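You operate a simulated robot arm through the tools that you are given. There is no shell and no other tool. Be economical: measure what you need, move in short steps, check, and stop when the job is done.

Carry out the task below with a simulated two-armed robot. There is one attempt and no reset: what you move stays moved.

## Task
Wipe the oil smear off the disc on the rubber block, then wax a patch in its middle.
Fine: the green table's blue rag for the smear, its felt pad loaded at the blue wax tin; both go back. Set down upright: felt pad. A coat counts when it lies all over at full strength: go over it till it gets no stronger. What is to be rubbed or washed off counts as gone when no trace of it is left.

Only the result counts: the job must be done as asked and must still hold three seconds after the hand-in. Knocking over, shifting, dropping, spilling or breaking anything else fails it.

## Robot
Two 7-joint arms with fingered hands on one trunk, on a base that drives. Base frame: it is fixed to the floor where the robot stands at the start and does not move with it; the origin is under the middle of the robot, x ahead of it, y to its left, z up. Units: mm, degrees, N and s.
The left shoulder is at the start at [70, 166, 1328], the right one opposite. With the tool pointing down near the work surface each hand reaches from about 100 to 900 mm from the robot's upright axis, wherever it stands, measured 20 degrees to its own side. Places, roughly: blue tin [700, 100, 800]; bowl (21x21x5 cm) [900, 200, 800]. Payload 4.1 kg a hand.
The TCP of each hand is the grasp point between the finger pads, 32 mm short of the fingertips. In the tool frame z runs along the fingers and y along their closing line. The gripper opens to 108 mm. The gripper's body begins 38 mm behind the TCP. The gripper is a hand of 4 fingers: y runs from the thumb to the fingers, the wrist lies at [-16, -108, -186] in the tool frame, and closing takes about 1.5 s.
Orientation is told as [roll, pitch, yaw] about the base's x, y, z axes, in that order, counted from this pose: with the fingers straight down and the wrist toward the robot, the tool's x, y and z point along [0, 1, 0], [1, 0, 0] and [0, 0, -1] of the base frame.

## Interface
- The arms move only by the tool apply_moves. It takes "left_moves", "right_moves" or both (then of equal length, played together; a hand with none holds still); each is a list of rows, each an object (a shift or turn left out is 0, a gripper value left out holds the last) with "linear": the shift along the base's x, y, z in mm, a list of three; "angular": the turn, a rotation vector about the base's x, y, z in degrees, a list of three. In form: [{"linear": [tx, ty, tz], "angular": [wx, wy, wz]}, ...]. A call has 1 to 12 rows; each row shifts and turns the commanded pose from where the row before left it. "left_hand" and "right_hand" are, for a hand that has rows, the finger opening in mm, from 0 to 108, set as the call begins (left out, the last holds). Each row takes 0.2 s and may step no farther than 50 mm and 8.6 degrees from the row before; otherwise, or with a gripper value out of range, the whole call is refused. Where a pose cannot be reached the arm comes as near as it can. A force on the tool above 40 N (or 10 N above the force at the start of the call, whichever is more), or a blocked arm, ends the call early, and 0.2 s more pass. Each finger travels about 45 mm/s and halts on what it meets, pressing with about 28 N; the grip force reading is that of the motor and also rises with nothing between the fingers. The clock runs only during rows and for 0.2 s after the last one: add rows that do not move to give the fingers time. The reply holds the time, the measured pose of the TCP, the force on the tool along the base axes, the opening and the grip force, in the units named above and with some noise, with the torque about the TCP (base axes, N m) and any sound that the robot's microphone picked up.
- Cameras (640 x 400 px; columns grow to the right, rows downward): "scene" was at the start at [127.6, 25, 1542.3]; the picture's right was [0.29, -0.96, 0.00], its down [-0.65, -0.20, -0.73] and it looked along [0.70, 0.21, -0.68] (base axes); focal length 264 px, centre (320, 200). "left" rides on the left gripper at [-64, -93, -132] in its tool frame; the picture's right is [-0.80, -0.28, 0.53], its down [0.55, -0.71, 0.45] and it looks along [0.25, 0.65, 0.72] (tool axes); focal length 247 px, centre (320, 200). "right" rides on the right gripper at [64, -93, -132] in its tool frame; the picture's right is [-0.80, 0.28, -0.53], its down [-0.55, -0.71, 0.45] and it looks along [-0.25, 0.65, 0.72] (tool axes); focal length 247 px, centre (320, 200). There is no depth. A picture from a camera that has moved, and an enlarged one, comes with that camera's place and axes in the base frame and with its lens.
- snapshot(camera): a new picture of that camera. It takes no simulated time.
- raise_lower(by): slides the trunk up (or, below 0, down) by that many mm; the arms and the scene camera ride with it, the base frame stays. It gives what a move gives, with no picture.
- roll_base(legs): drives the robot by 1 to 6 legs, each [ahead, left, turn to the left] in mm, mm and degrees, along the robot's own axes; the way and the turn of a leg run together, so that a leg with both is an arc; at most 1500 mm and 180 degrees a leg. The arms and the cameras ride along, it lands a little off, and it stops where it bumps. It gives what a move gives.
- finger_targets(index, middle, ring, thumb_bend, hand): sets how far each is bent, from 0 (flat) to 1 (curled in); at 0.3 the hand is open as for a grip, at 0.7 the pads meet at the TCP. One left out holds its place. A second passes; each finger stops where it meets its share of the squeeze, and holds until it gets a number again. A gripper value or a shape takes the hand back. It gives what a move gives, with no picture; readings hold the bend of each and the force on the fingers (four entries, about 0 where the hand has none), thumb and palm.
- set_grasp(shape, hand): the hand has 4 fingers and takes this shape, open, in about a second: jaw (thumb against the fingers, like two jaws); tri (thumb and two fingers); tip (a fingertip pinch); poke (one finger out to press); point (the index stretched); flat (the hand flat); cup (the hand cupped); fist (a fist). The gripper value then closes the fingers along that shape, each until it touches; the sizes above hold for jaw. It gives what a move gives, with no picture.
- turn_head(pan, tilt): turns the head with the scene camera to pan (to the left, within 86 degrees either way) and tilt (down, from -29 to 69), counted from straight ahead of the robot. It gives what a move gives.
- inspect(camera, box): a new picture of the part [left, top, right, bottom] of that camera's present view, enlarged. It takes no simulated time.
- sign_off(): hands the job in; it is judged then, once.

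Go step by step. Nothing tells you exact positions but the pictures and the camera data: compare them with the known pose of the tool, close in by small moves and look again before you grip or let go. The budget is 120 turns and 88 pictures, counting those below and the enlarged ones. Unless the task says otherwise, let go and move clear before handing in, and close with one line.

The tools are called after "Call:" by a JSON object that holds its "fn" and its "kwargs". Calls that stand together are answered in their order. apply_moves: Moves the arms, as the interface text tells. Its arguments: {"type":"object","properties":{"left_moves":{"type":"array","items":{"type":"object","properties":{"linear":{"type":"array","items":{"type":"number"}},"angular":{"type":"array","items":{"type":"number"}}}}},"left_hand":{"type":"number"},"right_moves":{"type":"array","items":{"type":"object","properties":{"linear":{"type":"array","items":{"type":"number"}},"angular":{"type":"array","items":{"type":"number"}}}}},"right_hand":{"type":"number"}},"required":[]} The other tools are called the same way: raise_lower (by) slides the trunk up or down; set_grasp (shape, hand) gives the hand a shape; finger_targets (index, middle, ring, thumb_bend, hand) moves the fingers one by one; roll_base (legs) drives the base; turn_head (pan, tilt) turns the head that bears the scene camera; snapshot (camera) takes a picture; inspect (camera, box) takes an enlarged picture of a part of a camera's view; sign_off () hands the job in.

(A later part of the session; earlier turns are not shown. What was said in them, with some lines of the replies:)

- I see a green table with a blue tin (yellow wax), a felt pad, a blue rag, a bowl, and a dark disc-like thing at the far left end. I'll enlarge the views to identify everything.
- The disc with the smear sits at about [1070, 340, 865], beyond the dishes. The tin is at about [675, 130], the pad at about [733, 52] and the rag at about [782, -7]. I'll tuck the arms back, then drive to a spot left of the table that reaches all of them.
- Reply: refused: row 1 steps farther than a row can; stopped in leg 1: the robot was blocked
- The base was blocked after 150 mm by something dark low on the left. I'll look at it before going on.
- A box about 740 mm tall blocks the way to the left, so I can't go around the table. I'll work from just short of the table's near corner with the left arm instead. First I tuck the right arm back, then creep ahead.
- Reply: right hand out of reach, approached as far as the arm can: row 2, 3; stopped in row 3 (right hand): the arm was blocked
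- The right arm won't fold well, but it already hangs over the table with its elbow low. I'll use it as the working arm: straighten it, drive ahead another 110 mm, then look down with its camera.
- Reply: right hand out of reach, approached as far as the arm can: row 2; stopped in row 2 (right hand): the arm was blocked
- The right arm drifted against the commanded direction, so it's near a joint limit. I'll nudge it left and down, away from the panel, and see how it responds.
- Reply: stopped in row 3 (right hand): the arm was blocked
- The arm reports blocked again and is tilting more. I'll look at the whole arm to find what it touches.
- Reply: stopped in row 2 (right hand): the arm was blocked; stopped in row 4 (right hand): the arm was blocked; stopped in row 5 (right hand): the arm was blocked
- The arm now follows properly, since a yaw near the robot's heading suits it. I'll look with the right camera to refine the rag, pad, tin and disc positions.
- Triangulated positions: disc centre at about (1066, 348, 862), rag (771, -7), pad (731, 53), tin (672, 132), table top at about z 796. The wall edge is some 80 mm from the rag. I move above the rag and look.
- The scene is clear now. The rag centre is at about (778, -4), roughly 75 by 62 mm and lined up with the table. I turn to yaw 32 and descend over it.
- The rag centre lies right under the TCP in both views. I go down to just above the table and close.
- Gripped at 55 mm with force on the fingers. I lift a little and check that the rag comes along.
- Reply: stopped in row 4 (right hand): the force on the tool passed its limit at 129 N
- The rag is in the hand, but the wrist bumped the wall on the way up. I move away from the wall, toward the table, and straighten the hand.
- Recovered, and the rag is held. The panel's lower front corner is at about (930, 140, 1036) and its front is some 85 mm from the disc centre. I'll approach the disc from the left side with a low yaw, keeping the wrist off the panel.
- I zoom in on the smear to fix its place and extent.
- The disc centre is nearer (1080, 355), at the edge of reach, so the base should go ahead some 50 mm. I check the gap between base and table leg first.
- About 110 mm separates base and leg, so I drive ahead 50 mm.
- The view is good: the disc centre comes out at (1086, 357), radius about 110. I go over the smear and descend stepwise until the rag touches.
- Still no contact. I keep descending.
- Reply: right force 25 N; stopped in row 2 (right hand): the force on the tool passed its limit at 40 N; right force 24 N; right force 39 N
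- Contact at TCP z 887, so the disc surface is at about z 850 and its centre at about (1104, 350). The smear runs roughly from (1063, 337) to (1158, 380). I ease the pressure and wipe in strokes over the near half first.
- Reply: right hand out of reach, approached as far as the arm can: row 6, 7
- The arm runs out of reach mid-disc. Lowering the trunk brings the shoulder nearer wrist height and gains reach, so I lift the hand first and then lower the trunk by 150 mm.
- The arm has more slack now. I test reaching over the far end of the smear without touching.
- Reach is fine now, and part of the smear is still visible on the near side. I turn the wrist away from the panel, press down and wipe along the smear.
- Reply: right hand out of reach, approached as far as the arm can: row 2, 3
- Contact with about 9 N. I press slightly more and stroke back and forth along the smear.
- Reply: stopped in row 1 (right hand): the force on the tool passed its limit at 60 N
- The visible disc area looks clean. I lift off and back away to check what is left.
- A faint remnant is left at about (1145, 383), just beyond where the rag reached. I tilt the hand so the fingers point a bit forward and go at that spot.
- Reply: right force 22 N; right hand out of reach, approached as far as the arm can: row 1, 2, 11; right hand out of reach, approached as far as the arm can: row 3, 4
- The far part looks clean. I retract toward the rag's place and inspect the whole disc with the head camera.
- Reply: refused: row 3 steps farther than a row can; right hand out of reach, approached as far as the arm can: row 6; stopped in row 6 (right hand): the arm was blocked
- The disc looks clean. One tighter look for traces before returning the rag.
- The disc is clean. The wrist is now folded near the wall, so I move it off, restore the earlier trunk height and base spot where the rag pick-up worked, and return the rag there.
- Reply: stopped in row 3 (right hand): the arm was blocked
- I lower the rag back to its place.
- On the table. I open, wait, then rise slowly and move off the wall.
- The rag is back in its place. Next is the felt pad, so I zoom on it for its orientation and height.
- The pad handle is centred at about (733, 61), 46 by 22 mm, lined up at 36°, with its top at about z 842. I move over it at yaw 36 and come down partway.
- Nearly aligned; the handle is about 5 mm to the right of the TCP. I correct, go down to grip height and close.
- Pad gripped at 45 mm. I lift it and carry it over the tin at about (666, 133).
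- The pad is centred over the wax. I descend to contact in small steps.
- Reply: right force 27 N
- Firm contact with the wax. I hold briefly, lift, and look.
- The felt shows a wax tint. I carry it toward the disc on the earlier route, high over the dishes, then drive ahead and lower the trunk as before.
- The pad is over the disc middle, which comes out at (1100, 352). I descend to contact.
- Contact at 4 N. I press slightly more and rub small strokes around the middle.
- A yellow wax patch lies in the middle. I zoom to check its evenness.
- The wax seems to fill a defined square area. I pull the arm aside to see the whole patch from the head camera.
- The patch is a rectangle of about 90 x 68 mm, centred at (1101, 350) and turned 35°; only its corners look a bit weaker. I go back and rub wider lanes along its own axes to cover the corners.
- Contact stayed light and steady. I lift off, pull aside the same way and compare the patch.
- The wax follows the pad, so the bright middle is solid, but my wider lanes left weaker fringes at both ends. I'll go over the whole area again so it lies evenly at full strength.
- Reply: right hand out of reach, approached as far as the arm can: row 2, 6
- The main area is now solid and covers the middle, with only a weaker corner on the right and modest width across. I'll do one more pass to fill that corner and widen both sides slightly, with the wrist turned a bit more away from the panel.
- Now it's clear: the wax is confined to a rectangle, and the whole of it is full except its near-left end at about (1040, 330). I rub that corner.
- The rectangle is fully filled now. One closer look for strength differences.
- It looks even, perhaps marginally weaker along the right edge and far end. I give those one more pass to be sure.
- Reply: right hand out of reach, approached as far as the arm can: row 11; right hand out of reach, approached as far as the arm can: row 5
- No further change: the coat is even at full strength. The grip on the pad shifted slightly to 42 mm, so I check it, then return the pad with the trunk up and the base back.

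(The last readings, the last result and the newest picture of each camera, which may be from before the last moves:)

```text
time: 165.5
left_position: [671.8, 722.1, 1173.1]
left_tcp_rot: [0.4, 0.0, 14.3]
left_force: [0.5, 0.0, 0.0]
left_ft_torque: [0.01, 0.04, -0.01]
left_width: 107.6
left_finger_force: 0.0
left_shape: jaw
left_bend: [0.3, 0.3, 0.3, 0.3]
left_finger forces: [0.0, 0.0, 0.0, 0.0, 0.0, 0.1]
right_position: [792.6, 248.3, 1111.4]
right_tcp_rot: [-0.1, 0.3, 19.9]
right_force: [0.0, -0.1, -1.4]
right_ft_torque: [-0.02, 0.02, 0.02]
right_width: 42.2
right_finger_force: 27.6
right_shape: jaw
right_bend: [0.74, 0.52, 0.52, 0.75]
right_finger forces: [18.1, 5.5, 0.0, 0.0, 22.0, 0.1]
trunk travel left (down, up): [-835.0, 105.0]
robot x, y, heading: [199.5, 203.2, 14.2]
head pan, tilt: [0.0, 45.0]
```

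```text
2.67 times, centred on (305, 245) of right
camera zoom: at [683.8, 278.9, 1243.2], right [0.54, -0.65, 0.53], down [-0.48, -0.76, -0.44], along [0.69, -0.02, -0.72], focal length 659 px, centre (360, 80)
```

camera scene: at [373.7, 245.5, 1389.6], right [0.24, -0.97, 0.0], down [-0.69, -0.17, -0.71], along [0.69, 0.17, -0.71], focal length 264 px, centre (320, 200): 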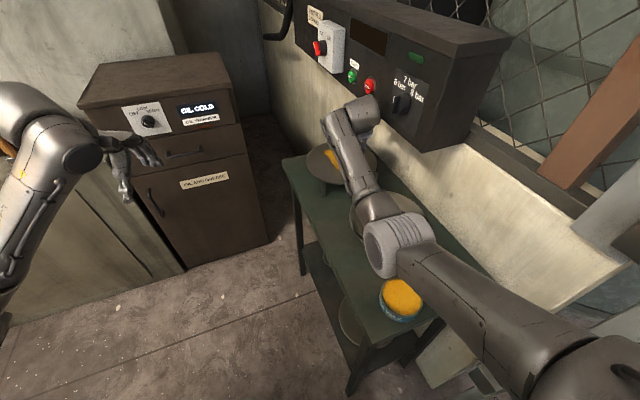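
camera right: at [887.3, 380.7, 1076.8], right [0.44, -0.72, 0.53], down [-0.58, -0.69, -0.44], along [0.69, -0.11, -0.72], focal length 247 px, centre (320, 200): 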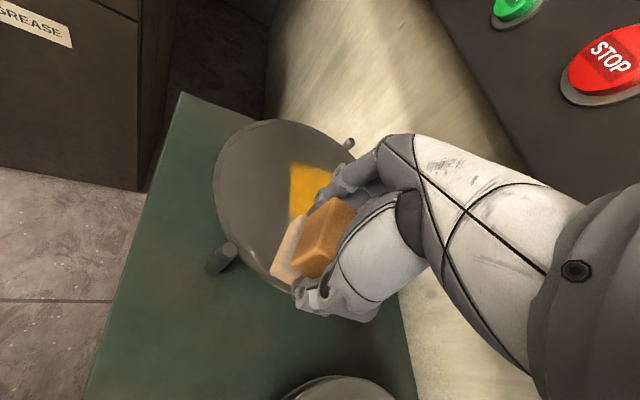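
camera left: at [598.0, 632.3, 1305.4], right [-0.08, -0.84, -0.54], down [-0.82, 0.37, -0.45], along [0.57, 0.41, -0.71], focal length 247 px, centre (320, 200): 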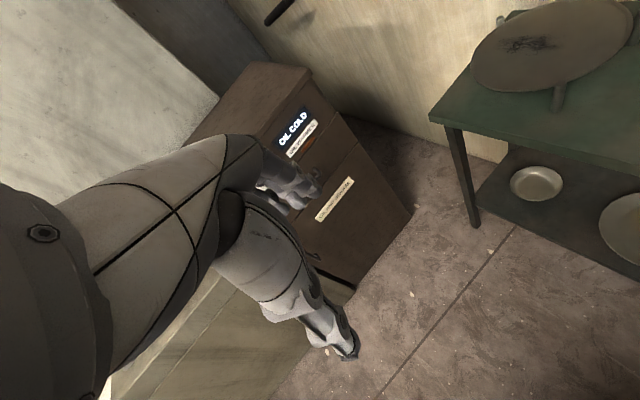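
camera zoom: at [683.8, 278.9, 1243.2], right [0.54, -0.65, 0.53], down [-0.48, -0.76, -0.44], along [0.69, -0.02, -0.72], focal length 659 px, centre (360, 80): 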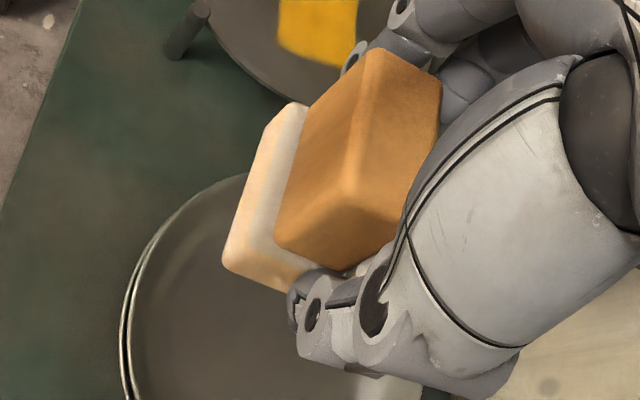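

The pad is still held well, only turned a few degrees. I carry it back over its place.

Call:
{"fn": "apply_moves", "kwargs": {"right_moves": [{"linear": [-10, -28, -34], "angular": [0, 0, 3]}, {"linear": [-10, -30, -34], "angular": [0, 0, 3]}, {"linear": [-10, -32, -34], "angular": [0, 0, 3]}, {"linear": [-10, -32, -34], "angular": [0, 0, 3]}, {"linear": [-10, -32, -34], "angular": [0, 0, 3]}, {"linear": [-9, -32, -30], "angular": [0, 0, 1]}, {}]}}

Call:
{"fn": "turn_head", "kwargs": {"pan": -25, "tilt": 45}}

Call:
{"fn": "snapshot", "kwargs": {"camera": "right"}}

Call:
{"fn": "inspect", "kwargs": {"camera": "scene", "box": [290, 190, 400, 290]}}

```text
time: 167.1
left_position: [669.4, 722.6, 1176.3]
left_tcp_rot: [0.5, -0.1, 14.3]
left_force: [-1.3, 0.3, 0.1]
left_ft_torque: [0.0, 0.0, -0.01]
left_width: 107.6
left_finger_force: 0.0
left_shape: jaw
left_bend: [0.3, 0.3, 0.3, 0.3]
left_finger forces: [0.1, 0.1, 0.0, 0.1, 0.0, 0.1]
right_position: [730.9, 62.0, 911.8]
right_tcp_rot: [-0.2, 0.1, 36.1]
right_force: [-0.5, -0.4, -1.2]
right_ft_torque: [0.0, 0.02, -0.03]
right_width: 41.9
right_finger_force: 28.3
right_shape: jaw
right_bend: [0.74, 0.52, 0.52, 0.75]
right_finger forces: [18.2, 4.8, 0.0, 0.1, 21.7, 0.1]
trunk travel left (down, up): [-835.0, 105.0]
robot x, y, heading: [196.4, 203.9, 14.1]
head pan, tilt: [0.0, 45.0]
```

```text
time: 168.0
left_position: [668.4, 722.5, 1175.3]
left_tcp_rot: [0.5, -0.2, 14.3]
left_force: [0.5, 0.2, 1.1]
left_ft_torque: [0.03, -0.01, -0.03]
left_width: 107.8
left_finger_force: 0.0
left_shape: jaw
left_bend: [0.3, 0.3, 0.3, 0.3]
left_finger forces: [0.1, 0.0, 0.1, 0.0, 0.0, 0.0]
right_position: [729.6, 60.8, 912.3]
right_tcp_rot: [-0.1, 0.1, 35.8]
right_force: [0.7, -0.4, -0.6]
right_ft_torque: [-0.01, 0.02, -0.02]
right_width: 41.6
right_finger_force: 28.3
right_shape: jaw
right_bend: [0.74, 0.52, 0.52, 0.75]
right_finger forces: [18.2, 4.8, 0.0, 0.0, 21.7, 0.0]
trunk travel left (down, up): [-835.0, 105.0]
robot x, y, heading: [196.7, 199.7, 14.1]
head pan, tilt: [-25.0, 45.0]
```

```text
14 pictures are left
camera right: at [617.1, 59.4, 1044.6], right [0.7, -0.48, 0.54], down [-0.25, -0.86, -0.44], along [0.67, 0.18, -0.72], focal length 247 px, centre (320, 200)
```

right: 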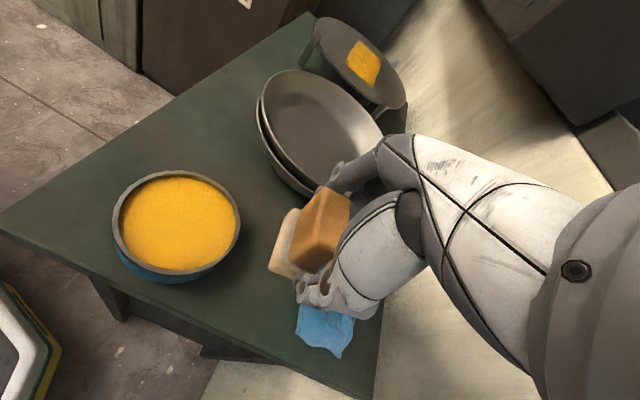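

```text
4.00 times, centred on (345, 240) of scene
camera zoom: at [326.3, 197.8, 1539.6], right [-0.19, -0.98, 0.0], down [-0.69, 0.13, -0.71], along [0.69, -0.13, -0.71], focal length 1054 px, centre (220, 40)
```

zoom: 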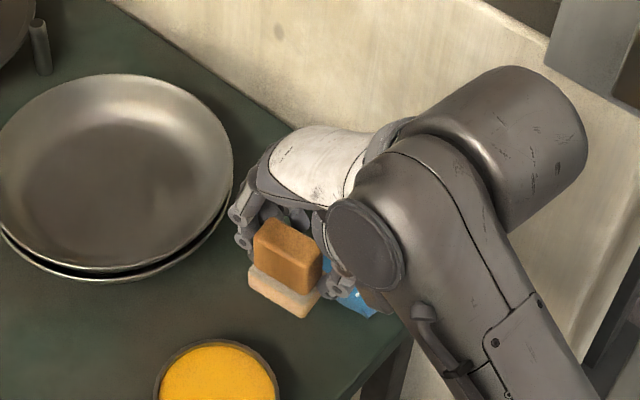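

The grip is creeping slowly, so I set the pad down now: descend to just above the table, then to light contact.

Call:
{"fn": "apply_moves", "kwargs": {"right_moves": [{"linear": [2, 0, -25]}, {"linear": [2, 0, -25]}, {"linear": [0, 0, -10]}, {"linear": [0, 0, -4]}, {}]}}

Call:
{"fn": "apply_moves", "kwargs": {"right_moves": [{"linear": [0, 0, -2]}, {}]}}

```text
time: 169.2
left_position: [667.7, 722.4, 1177.3]
left_tcp_rot: [0.6, -0.3, 14.4]
left_force: [-0.3, -0.3, -1.9]
left_ft_torque: [0.01, -0.02, 0.0]
left_width: 107.9
left_finger_force: 0.0
left_shape: jaw
left_bend: [0.3, 0.3, 0.3, 0.3]
left_finger forces: [0.0, 0.0, 0.1, 0.0, 0.0, 0.0]
right_position: [734.1, 61.6, 848.5]
right_tcp_rot: [-0.2, 0.0, 35.9]
right_force: [0.6, 0.7, -0.7]
right_ft_torque: [-0.02, 0.01, -0.01]
right_width: 41.4
right_finger_force: 28.8
right_shape: jaw
right_bend: [0.74, 0.52, 0.52, 0.75]
right_finger forces: [18.1, 4.7, 0.0, 0.0, 21.7, 0.0]
trunk travel left (down, up): [-835.0, 105.0]
robot x, y, heading: [195.0, 199.8, 14.2]
head pan, tilt: [-25.0, 45.0]
```

```text
time: 169.8
left_position: [667.7, 722.0, 1175.4]
left_tcp_rot: [0.6, -0.2, 14.3]
left_force: [-0.4, -0.6, 0.3]
left_ft_torque: [0.01, 0.0, 0.0]
left_width: 107.9
left_finger_force: 0.1
left_shape: jaw
left_bend: [0.3, 0.3, 0.3, 0.3]
left_finger forces: [0.1, 0.0, 0.0, 0.0, 0.0, 0.0]
right_position: [735.2, 61.8, 846.6]
right_tcp_rot: [-0.1, 0.1, 35.9]
right_force: [0.7, -0.5, -0.5]
right_ft_torque: [-0.01, 0.01, 0.02]
right_width: 41.5
right_finger_force: 27.6
right_shape: jaw
right_bend: [0.74, 0.52, 0.52, 0.75]
right_finger forces: [18.2, 4.8, 0.1, 0.0, 21.7, 0.0]
trunk travel left (down, up): [-835.0, 105.0]
robot x, y, heading: [201.2, 199.7, 14.4]
head pan, tilt: [-25.0, 45.0]
```

Call:
{"fn": "apply_moves", "kwargs": {"right_moves": [{"linear": [0, 0, -2]}, {}]}}

Call:
{"fn": "apply_moves", "kwargs": {"right_moves": [{"linear": [0, 0, -2]}, {}]}}

Call:
{"fn": "inspect", "kwargs": {"camera": "scene", "box": [310, 220, 390, 290]}}

```text
time: 170.4
left_position: [667.9, 721.3, 1175.7]
left_tcp_rot: [0.5, -0.2, 14.3]
left_force: [0.8, 0.3, -0.2]
left_ft_torque: [0.03, -0.01, -0.01]
left_width: 107.7
left_finger_force: 0.1
left_shape: jaw
left_bend: [0.3, 0.3, 0.3, 0.3]
left_finger forces: [0.1, 0.0, 0.0, 0.0, 0.1, 0.1]
right_position: [734.4, 63.4, 843.6]
right_tcp_rot: [-0.3, 0.0, 36.0]
right_force: [1.7, -0.3, 0.0]
right_ft_torque: [0.0, -0.01, 0.0]
right_width: 41.5
right_finger_force: 27.8
right_shape: jaw
right_bend: [0.74, 0.52, 0.52, 0.75]
right_finger forces: [18.4, 4.8, 0.1, 0.0, 21.7, 0.1]
trunk travel left (down, up): [-835.0, 105.0]
robot x, y, heading: [198.9, 199.9, 14.0]
head pan, tilt: [-25.0, 45.0]
```

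```text
time: 171.0
left_position: [667.7, 721.7, 1175.2]
left_tcp_rot: [0.5, -0.2, 14.3]
left_force: [-0.5, 0.2, 1.0]
left_ft_torque: [0.0, -0.06, -0.01]
left_width: 107.9
left_finger_force: 0.0
left_shape: jaw
left_bend: [0.3, 0.3, 0.3, 0.3]
left_finger forces: [0.0, 0.0, 0.0, 0.0, 0.1, 0.0]
right_position: [734.0, 62.5, 843.2]
right_tcp_rot: [-0.2, 0.1, 35.9]
right_force: [0.0, -1.6, 5.1]
right_ft_torque: [0.1, -0.06, -0.05]
right_width: 42.0
right_finger_force: 28.3
right_shape: jaw
right_bend: [0.74, 0.53, 0.52, 0.75]
right_finger forces: [18.1, 5.5, 0.1, 0.0, 22.3, 0.0]
trunk travel left (down, up): [-835.0, 105.0]
robot x, y, heading: [205.1, 201.5, 14.0]
head pan, tilt: [-25.0, 45.0]
```

```text
5.71 times, centred on (350, 255) of scene
camera zoom: at [325.9, 198.1, 1539.7], right [-0.19, -0.98, 0.0], down [-0.69, 0.13, -0.71], along [0.69, -0.13, -0.71], focal length 1506 px, centre (149, -114)
```

zoom: 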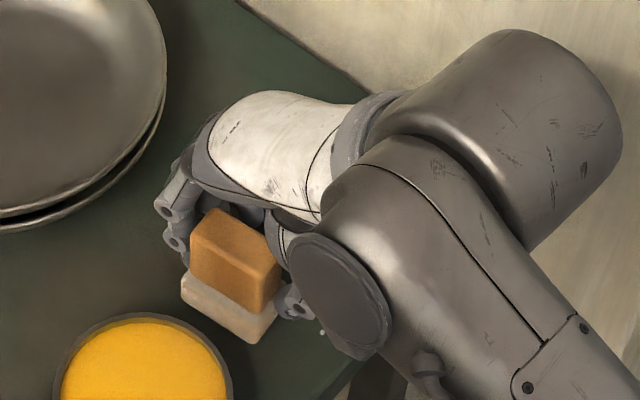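

The pad slid in the grip, so it now sits some 14 mm left of its old spot. I lift slightly, shift it back and set it down again.

Call:
{"fn": "apply_moves", "kwargs": {"right_moves": [{"linear": [0, 0, 6]}, {"linear": [2, -7, 0]}, {"linear": [2, -7, 0]}, {"linear": [0, 0, -3]}, {"linear": [0, 0, -2]}, {}]}}

Call:
{"fn": "inspect", "kwargs": {"camera": "scene", "box": [310, 220, 390, 290]}}

```text
time: 172.4
left_position: [668.2, 722.2, 1175.1]
left_tcp_rot: [0.5, -0.3, 14.3]
left_force: [-0.3, 0.2, -0.1]
left_ft_torque: [0.03, 0.01, 0.0]
left_width: 107.7
left_finger_force: 0.1
left_shape: jaw
left_bend: [0.3, 0.3, 0.3, 0.3]
left_finger forces: [0.0, 0.0, 0.0, 0.0, 0.0, 0.1]
right_position: [739.8, 47.3, 843.5]
right_tcp_rot: [-0.3, 0.2, 35.8]
right_force: [0.3, -1.9, 2.9]
right_ft_torque: [0.07, -0.03, -0.02]
right_width: 41.8
right_finger_force: 27.7
right_shape: jaw
right_bend: [0.74, 0.53, 0.52, 0.75]
right_finger forces: [18.4, 5.6, 0.0, 0.0, 22.2, 0.1]
trunk travel left (down, up): [-835.0, 105.0]
robot x, y, heading: [200.3, 199.6, 14.1]
head pan, tilt: [-25.0, 45.0]
```

```text
5.71 times, centred on (350, 255) of scene
camera zoom: at [326.1, 198.0, 1539.7], right [-0.19, -0.98, 0.0], down [-0.69, 0.13, -0.71], along [0.69, -0.13, -0.71], focal length 1506 px, centre (149, -114)
```

zoom: 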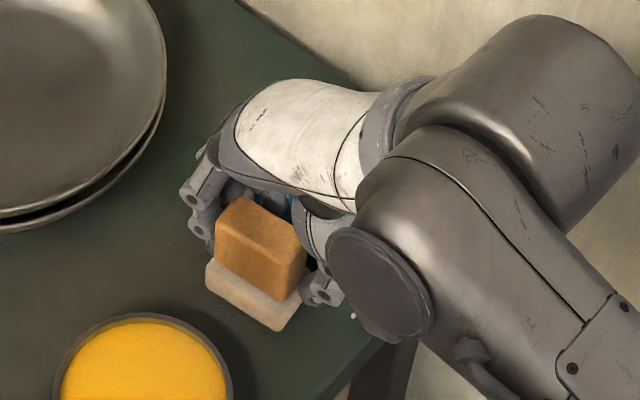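

Close to the old spot; it's about 7 mm too far forward. One more small correction, then I release.

Call:
{"fn": "apply_moves", "kwargs": {"right_moves": [{"linear": [0, 0, 5]}, {"linear": [-7, 0, 0]}, {"linear": [0, 0, -3]}, {"linear": [0, 0, -2]}, {}]}}

Call:
{"fn": "apply_moves", "kwargs": {"right_moves": [{}, {}, {}, {}, {}, {}, {}, {}], "right_hand": 90}}

Call:
{"fn": "inspect", "kwargs": {"camera": "scene", "box": [310, 220, 390, 290]}}

```text
time: 173.6
left_position: [668.2, 721.9, 1175.7]
left_tcp_rot: [0.5, -0.2, 14.3]
left_force: [-0.8, -0.4, 0.0]
left_ft_torque: [0.0, 0.02, -0.03]
left_width: 108.0
left_finger_force: 0.0
left_shape: jaw
left_bend: [0.3, 0.3, 0.3, 0.3]
left_finger forces: [0.1, 0.0, 0.0, 0.1, 0.1, 0.0]
right_position: [731.0, 49.0, 843.1]
right_tcp_rot: [-0.2, 0.1, 35.9]
right_force: [0.0, 0.3, 1.7]
right_ft_torque: [0.05, -0.06, -0.03]
right_width: 41.6
right_finger_force: 28.3
right_shape: jaw
right_bend: [0.74, 0.53, 0.52, 0.75]
right_finger forces: [18.5, 5.4, 0.0, 0.0, 21.8, 0.0]
trunk travel left (down, up): [-835.0, 105.0]
robot x, y, heading: [203.9, 199.7, 14.2]
head pan, tilt: [-25.0, 45.0]
```

```text
time: 175.4
left_position: [668.5, 722.9, 1175.0]
left_tcp_rot: [0.5, -0.3, 14.3]
left_force: [-0.7, 0.4, -0.2]
left_ft_torque: [-0.02, -0.03, 0.03]
left_width: 107.7
left_finger_force: 0.1
left_shape: jaw
left_bend: [0.3, 0.3, 0.3, 0.3]
left_finger forces: [0.0, 0.1, 0.1, 0.0, 0.0, 0.1]
right_position: [731.9, 48.3, 843.8]
right_tcp_rot: [-0.2, 0.2, 35.9]
right_force: [-0.3, 0.4, -0.9]
right_ft_torque: [-0.02, 0.03, 0.03]
right_width: 89.8
right_finger_force: 0.0
right_shape: jaw
right_bend: [0.26, 0.34, 0.32, 0.51]
right_finger forces: [0.0, 0.0, 0.0, 0.0, 0.0, 0.0]
trunk travel left (down, up): [-835.0, 105.0]
robot x, y, heading: [198.7, 199.7, 14.0]
head pan, tilt: [-25.0, 45.0]
```

```text
5.71 times, centred on (350, 255) of scene
camera zoom: at [326.4, 198.1, 1539.6], right [-0.19, -0.98, 0.0], down [-0.69, 0.13, -0.71], along [0.69, -0.13, -0.71], focal length 1506 px, centre (149, -114)
```

zoom: 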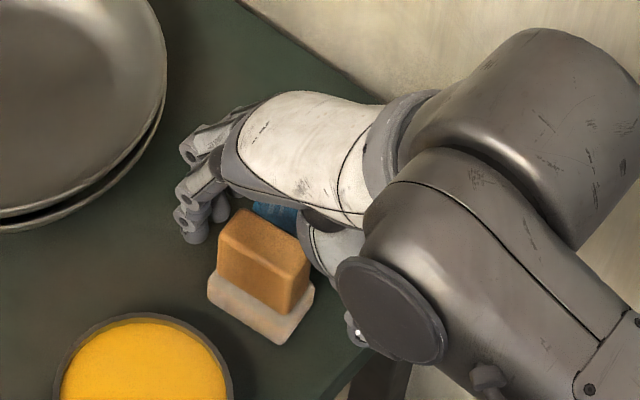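

The pad stands upright at its old place. I rise straight up, then move off the wall and check everything.

Call:
{"fn": "apply_moves", "kwargs": {"right_moves": [{"linear": [0, 0, 15]}, {"linear": [0, 0, 20]}, {"linear": [0, 0, 20]}, {"linear": [-6, 20, 20]}, {"linear": [-6, 30, 20], "angular": [0, 0, -3]}, {"linear": [0, 30, 20], "angular": [0, 0, -4]}, {"linear": [10, 35, 15], "angular": [0, 0, -4]}, {"linear": [15, 35, 10], "angular": [0, 0, -3]}, {}]}}

Call:
{"fn": "snapshot", "kwargs": {"camera": "scene"}}

Call:
{"fn": "snapshot", "kwargs": {"camera": "right"}}

```text
time: 177.4
left_position: [668.0, 721.5, 1176.2]
left_tcp_rot: [0.6, -0.2, 14.4]
left_force: [-1.0, -0.3, 0.1]
left_ft_torque: [-0.02, 0.0, 0.01]
left_width: 107.7
left_finger_force: 0.0
left_shape: jaw
left_bend: [0.3, 0.3, 0.3, 0.3]
left_finger forces: [0.0, 0.1, 0.0, 0.1, 0.1, 0.0]
right_position: [744.6, 196.5, 983.3]
right_tcp_rot: [-0.2, 0.1, 22.0]
right_force: [-0.4, -0.5, -0.3]
right_ft_torque: [0.04, -0.02, -0.02]
right_width: 89.9
right_finger_force: 0.0
right_shape: jaw
right_bend: [0.26, 0.34, 0.32, 0.51]
right_finger forces: [0.1, 0.0, 0.0, 0.0, 0.1, 0.0]
trunk travel left (down, up): [-835.0, 105.0]
robot x, y, heading: [199.8, 200.8, 14.3]
head pan, tilt: [-25.0, 45.0]
```

```text
9 pictures are left
camera scene: at [325.8, 196.7, 1539.7], right [-0.19, -0.98, 0.0], down [-0.69, 0.13, -0.71], along [0.69, -0.13, -0.71], focal length 264 px, centre (320, 200)
```

scene: 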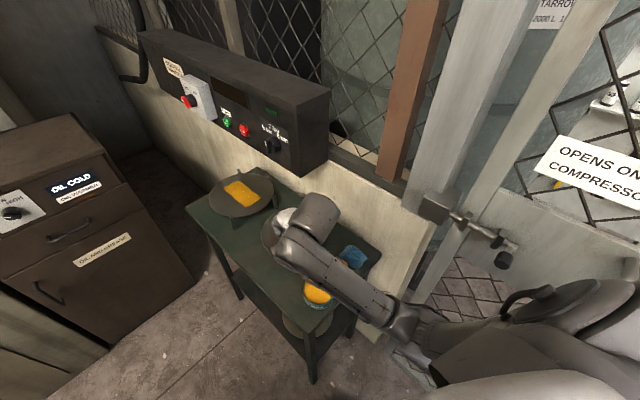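

```text
8 pictures are left
camera right: at [634.0, 223.1, 1114.8], right [0.56, -0.63, 0.53], down [-0.45, -0.77, -0.44], along [0.7, 0.01, -0.72], focal length 247 px, centre (320, 200)
```

right: 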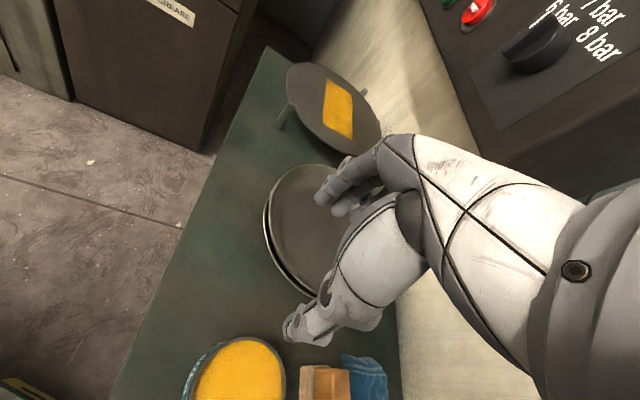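

Everything is in place. A last close look at the disc from this angle for any smear traces.

Call:
{"fn": "inspect", "kwargs": {"camera": "scene", "box": [200, 165, 280, 220]}}

Call:
{"fn": "inspect", "kwargs": {"camera": "right", "box": [275, 55, 385, 165]}}

```text
7.27 times, centred on (240, 192) of scene
camera zoom: at [325.8, 196.7, 1539.7], right [-0.19, -0.98, 0.0], down [-0.69, 0.13, -0.71], along [0.69, -0.13, -0.71], focal length 1917 px, centre (902, 254)
```

zoom: 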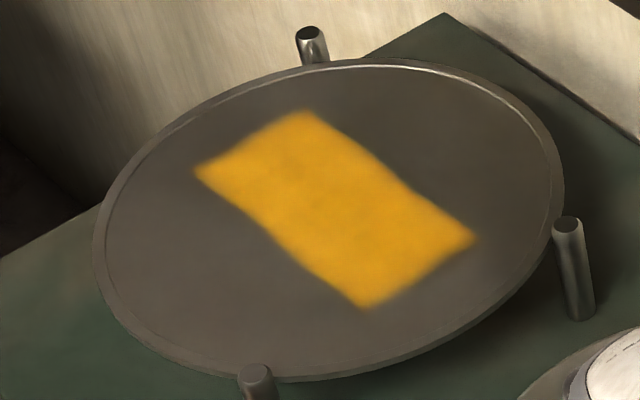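

```text
3.64 times, centred on (330, 110) of right
camera zoom: at [634.0, 223.1, 1114.8], right [0.56, -0.63, 0.53], down [-0.45, -0.77, -0.44], along [0.7, 0.01, -0.72], focal length 898 px, centre (284, 527)
```

zoom: 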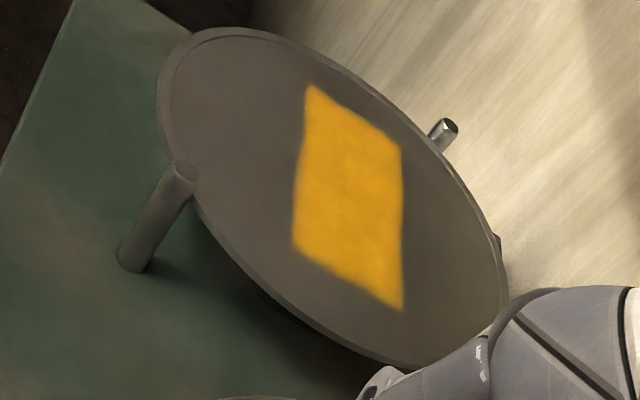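

The disc shows no smear, the wax rectangle in its middle looks even and full, and the rag and upright pad are back. The hand is clear, so I hand in.

Call:
{"fn": "sign_off", "kwargs": {}}

```text
The job is handed in.
```

I wiped the oil smear off the disc and waxed a patch in its middle; the last close-ups show no trace of the smear and an even coat. The blue rag is back where it was and the felt pad is upright within a few millimetres of its old spot. While lifting the rag, the right wrist bumped the wall hard once (129 N). While I was driving into position, the base also ran into the tall box on its left. I saw nothing shifted or damaged in the pictures afterwards.
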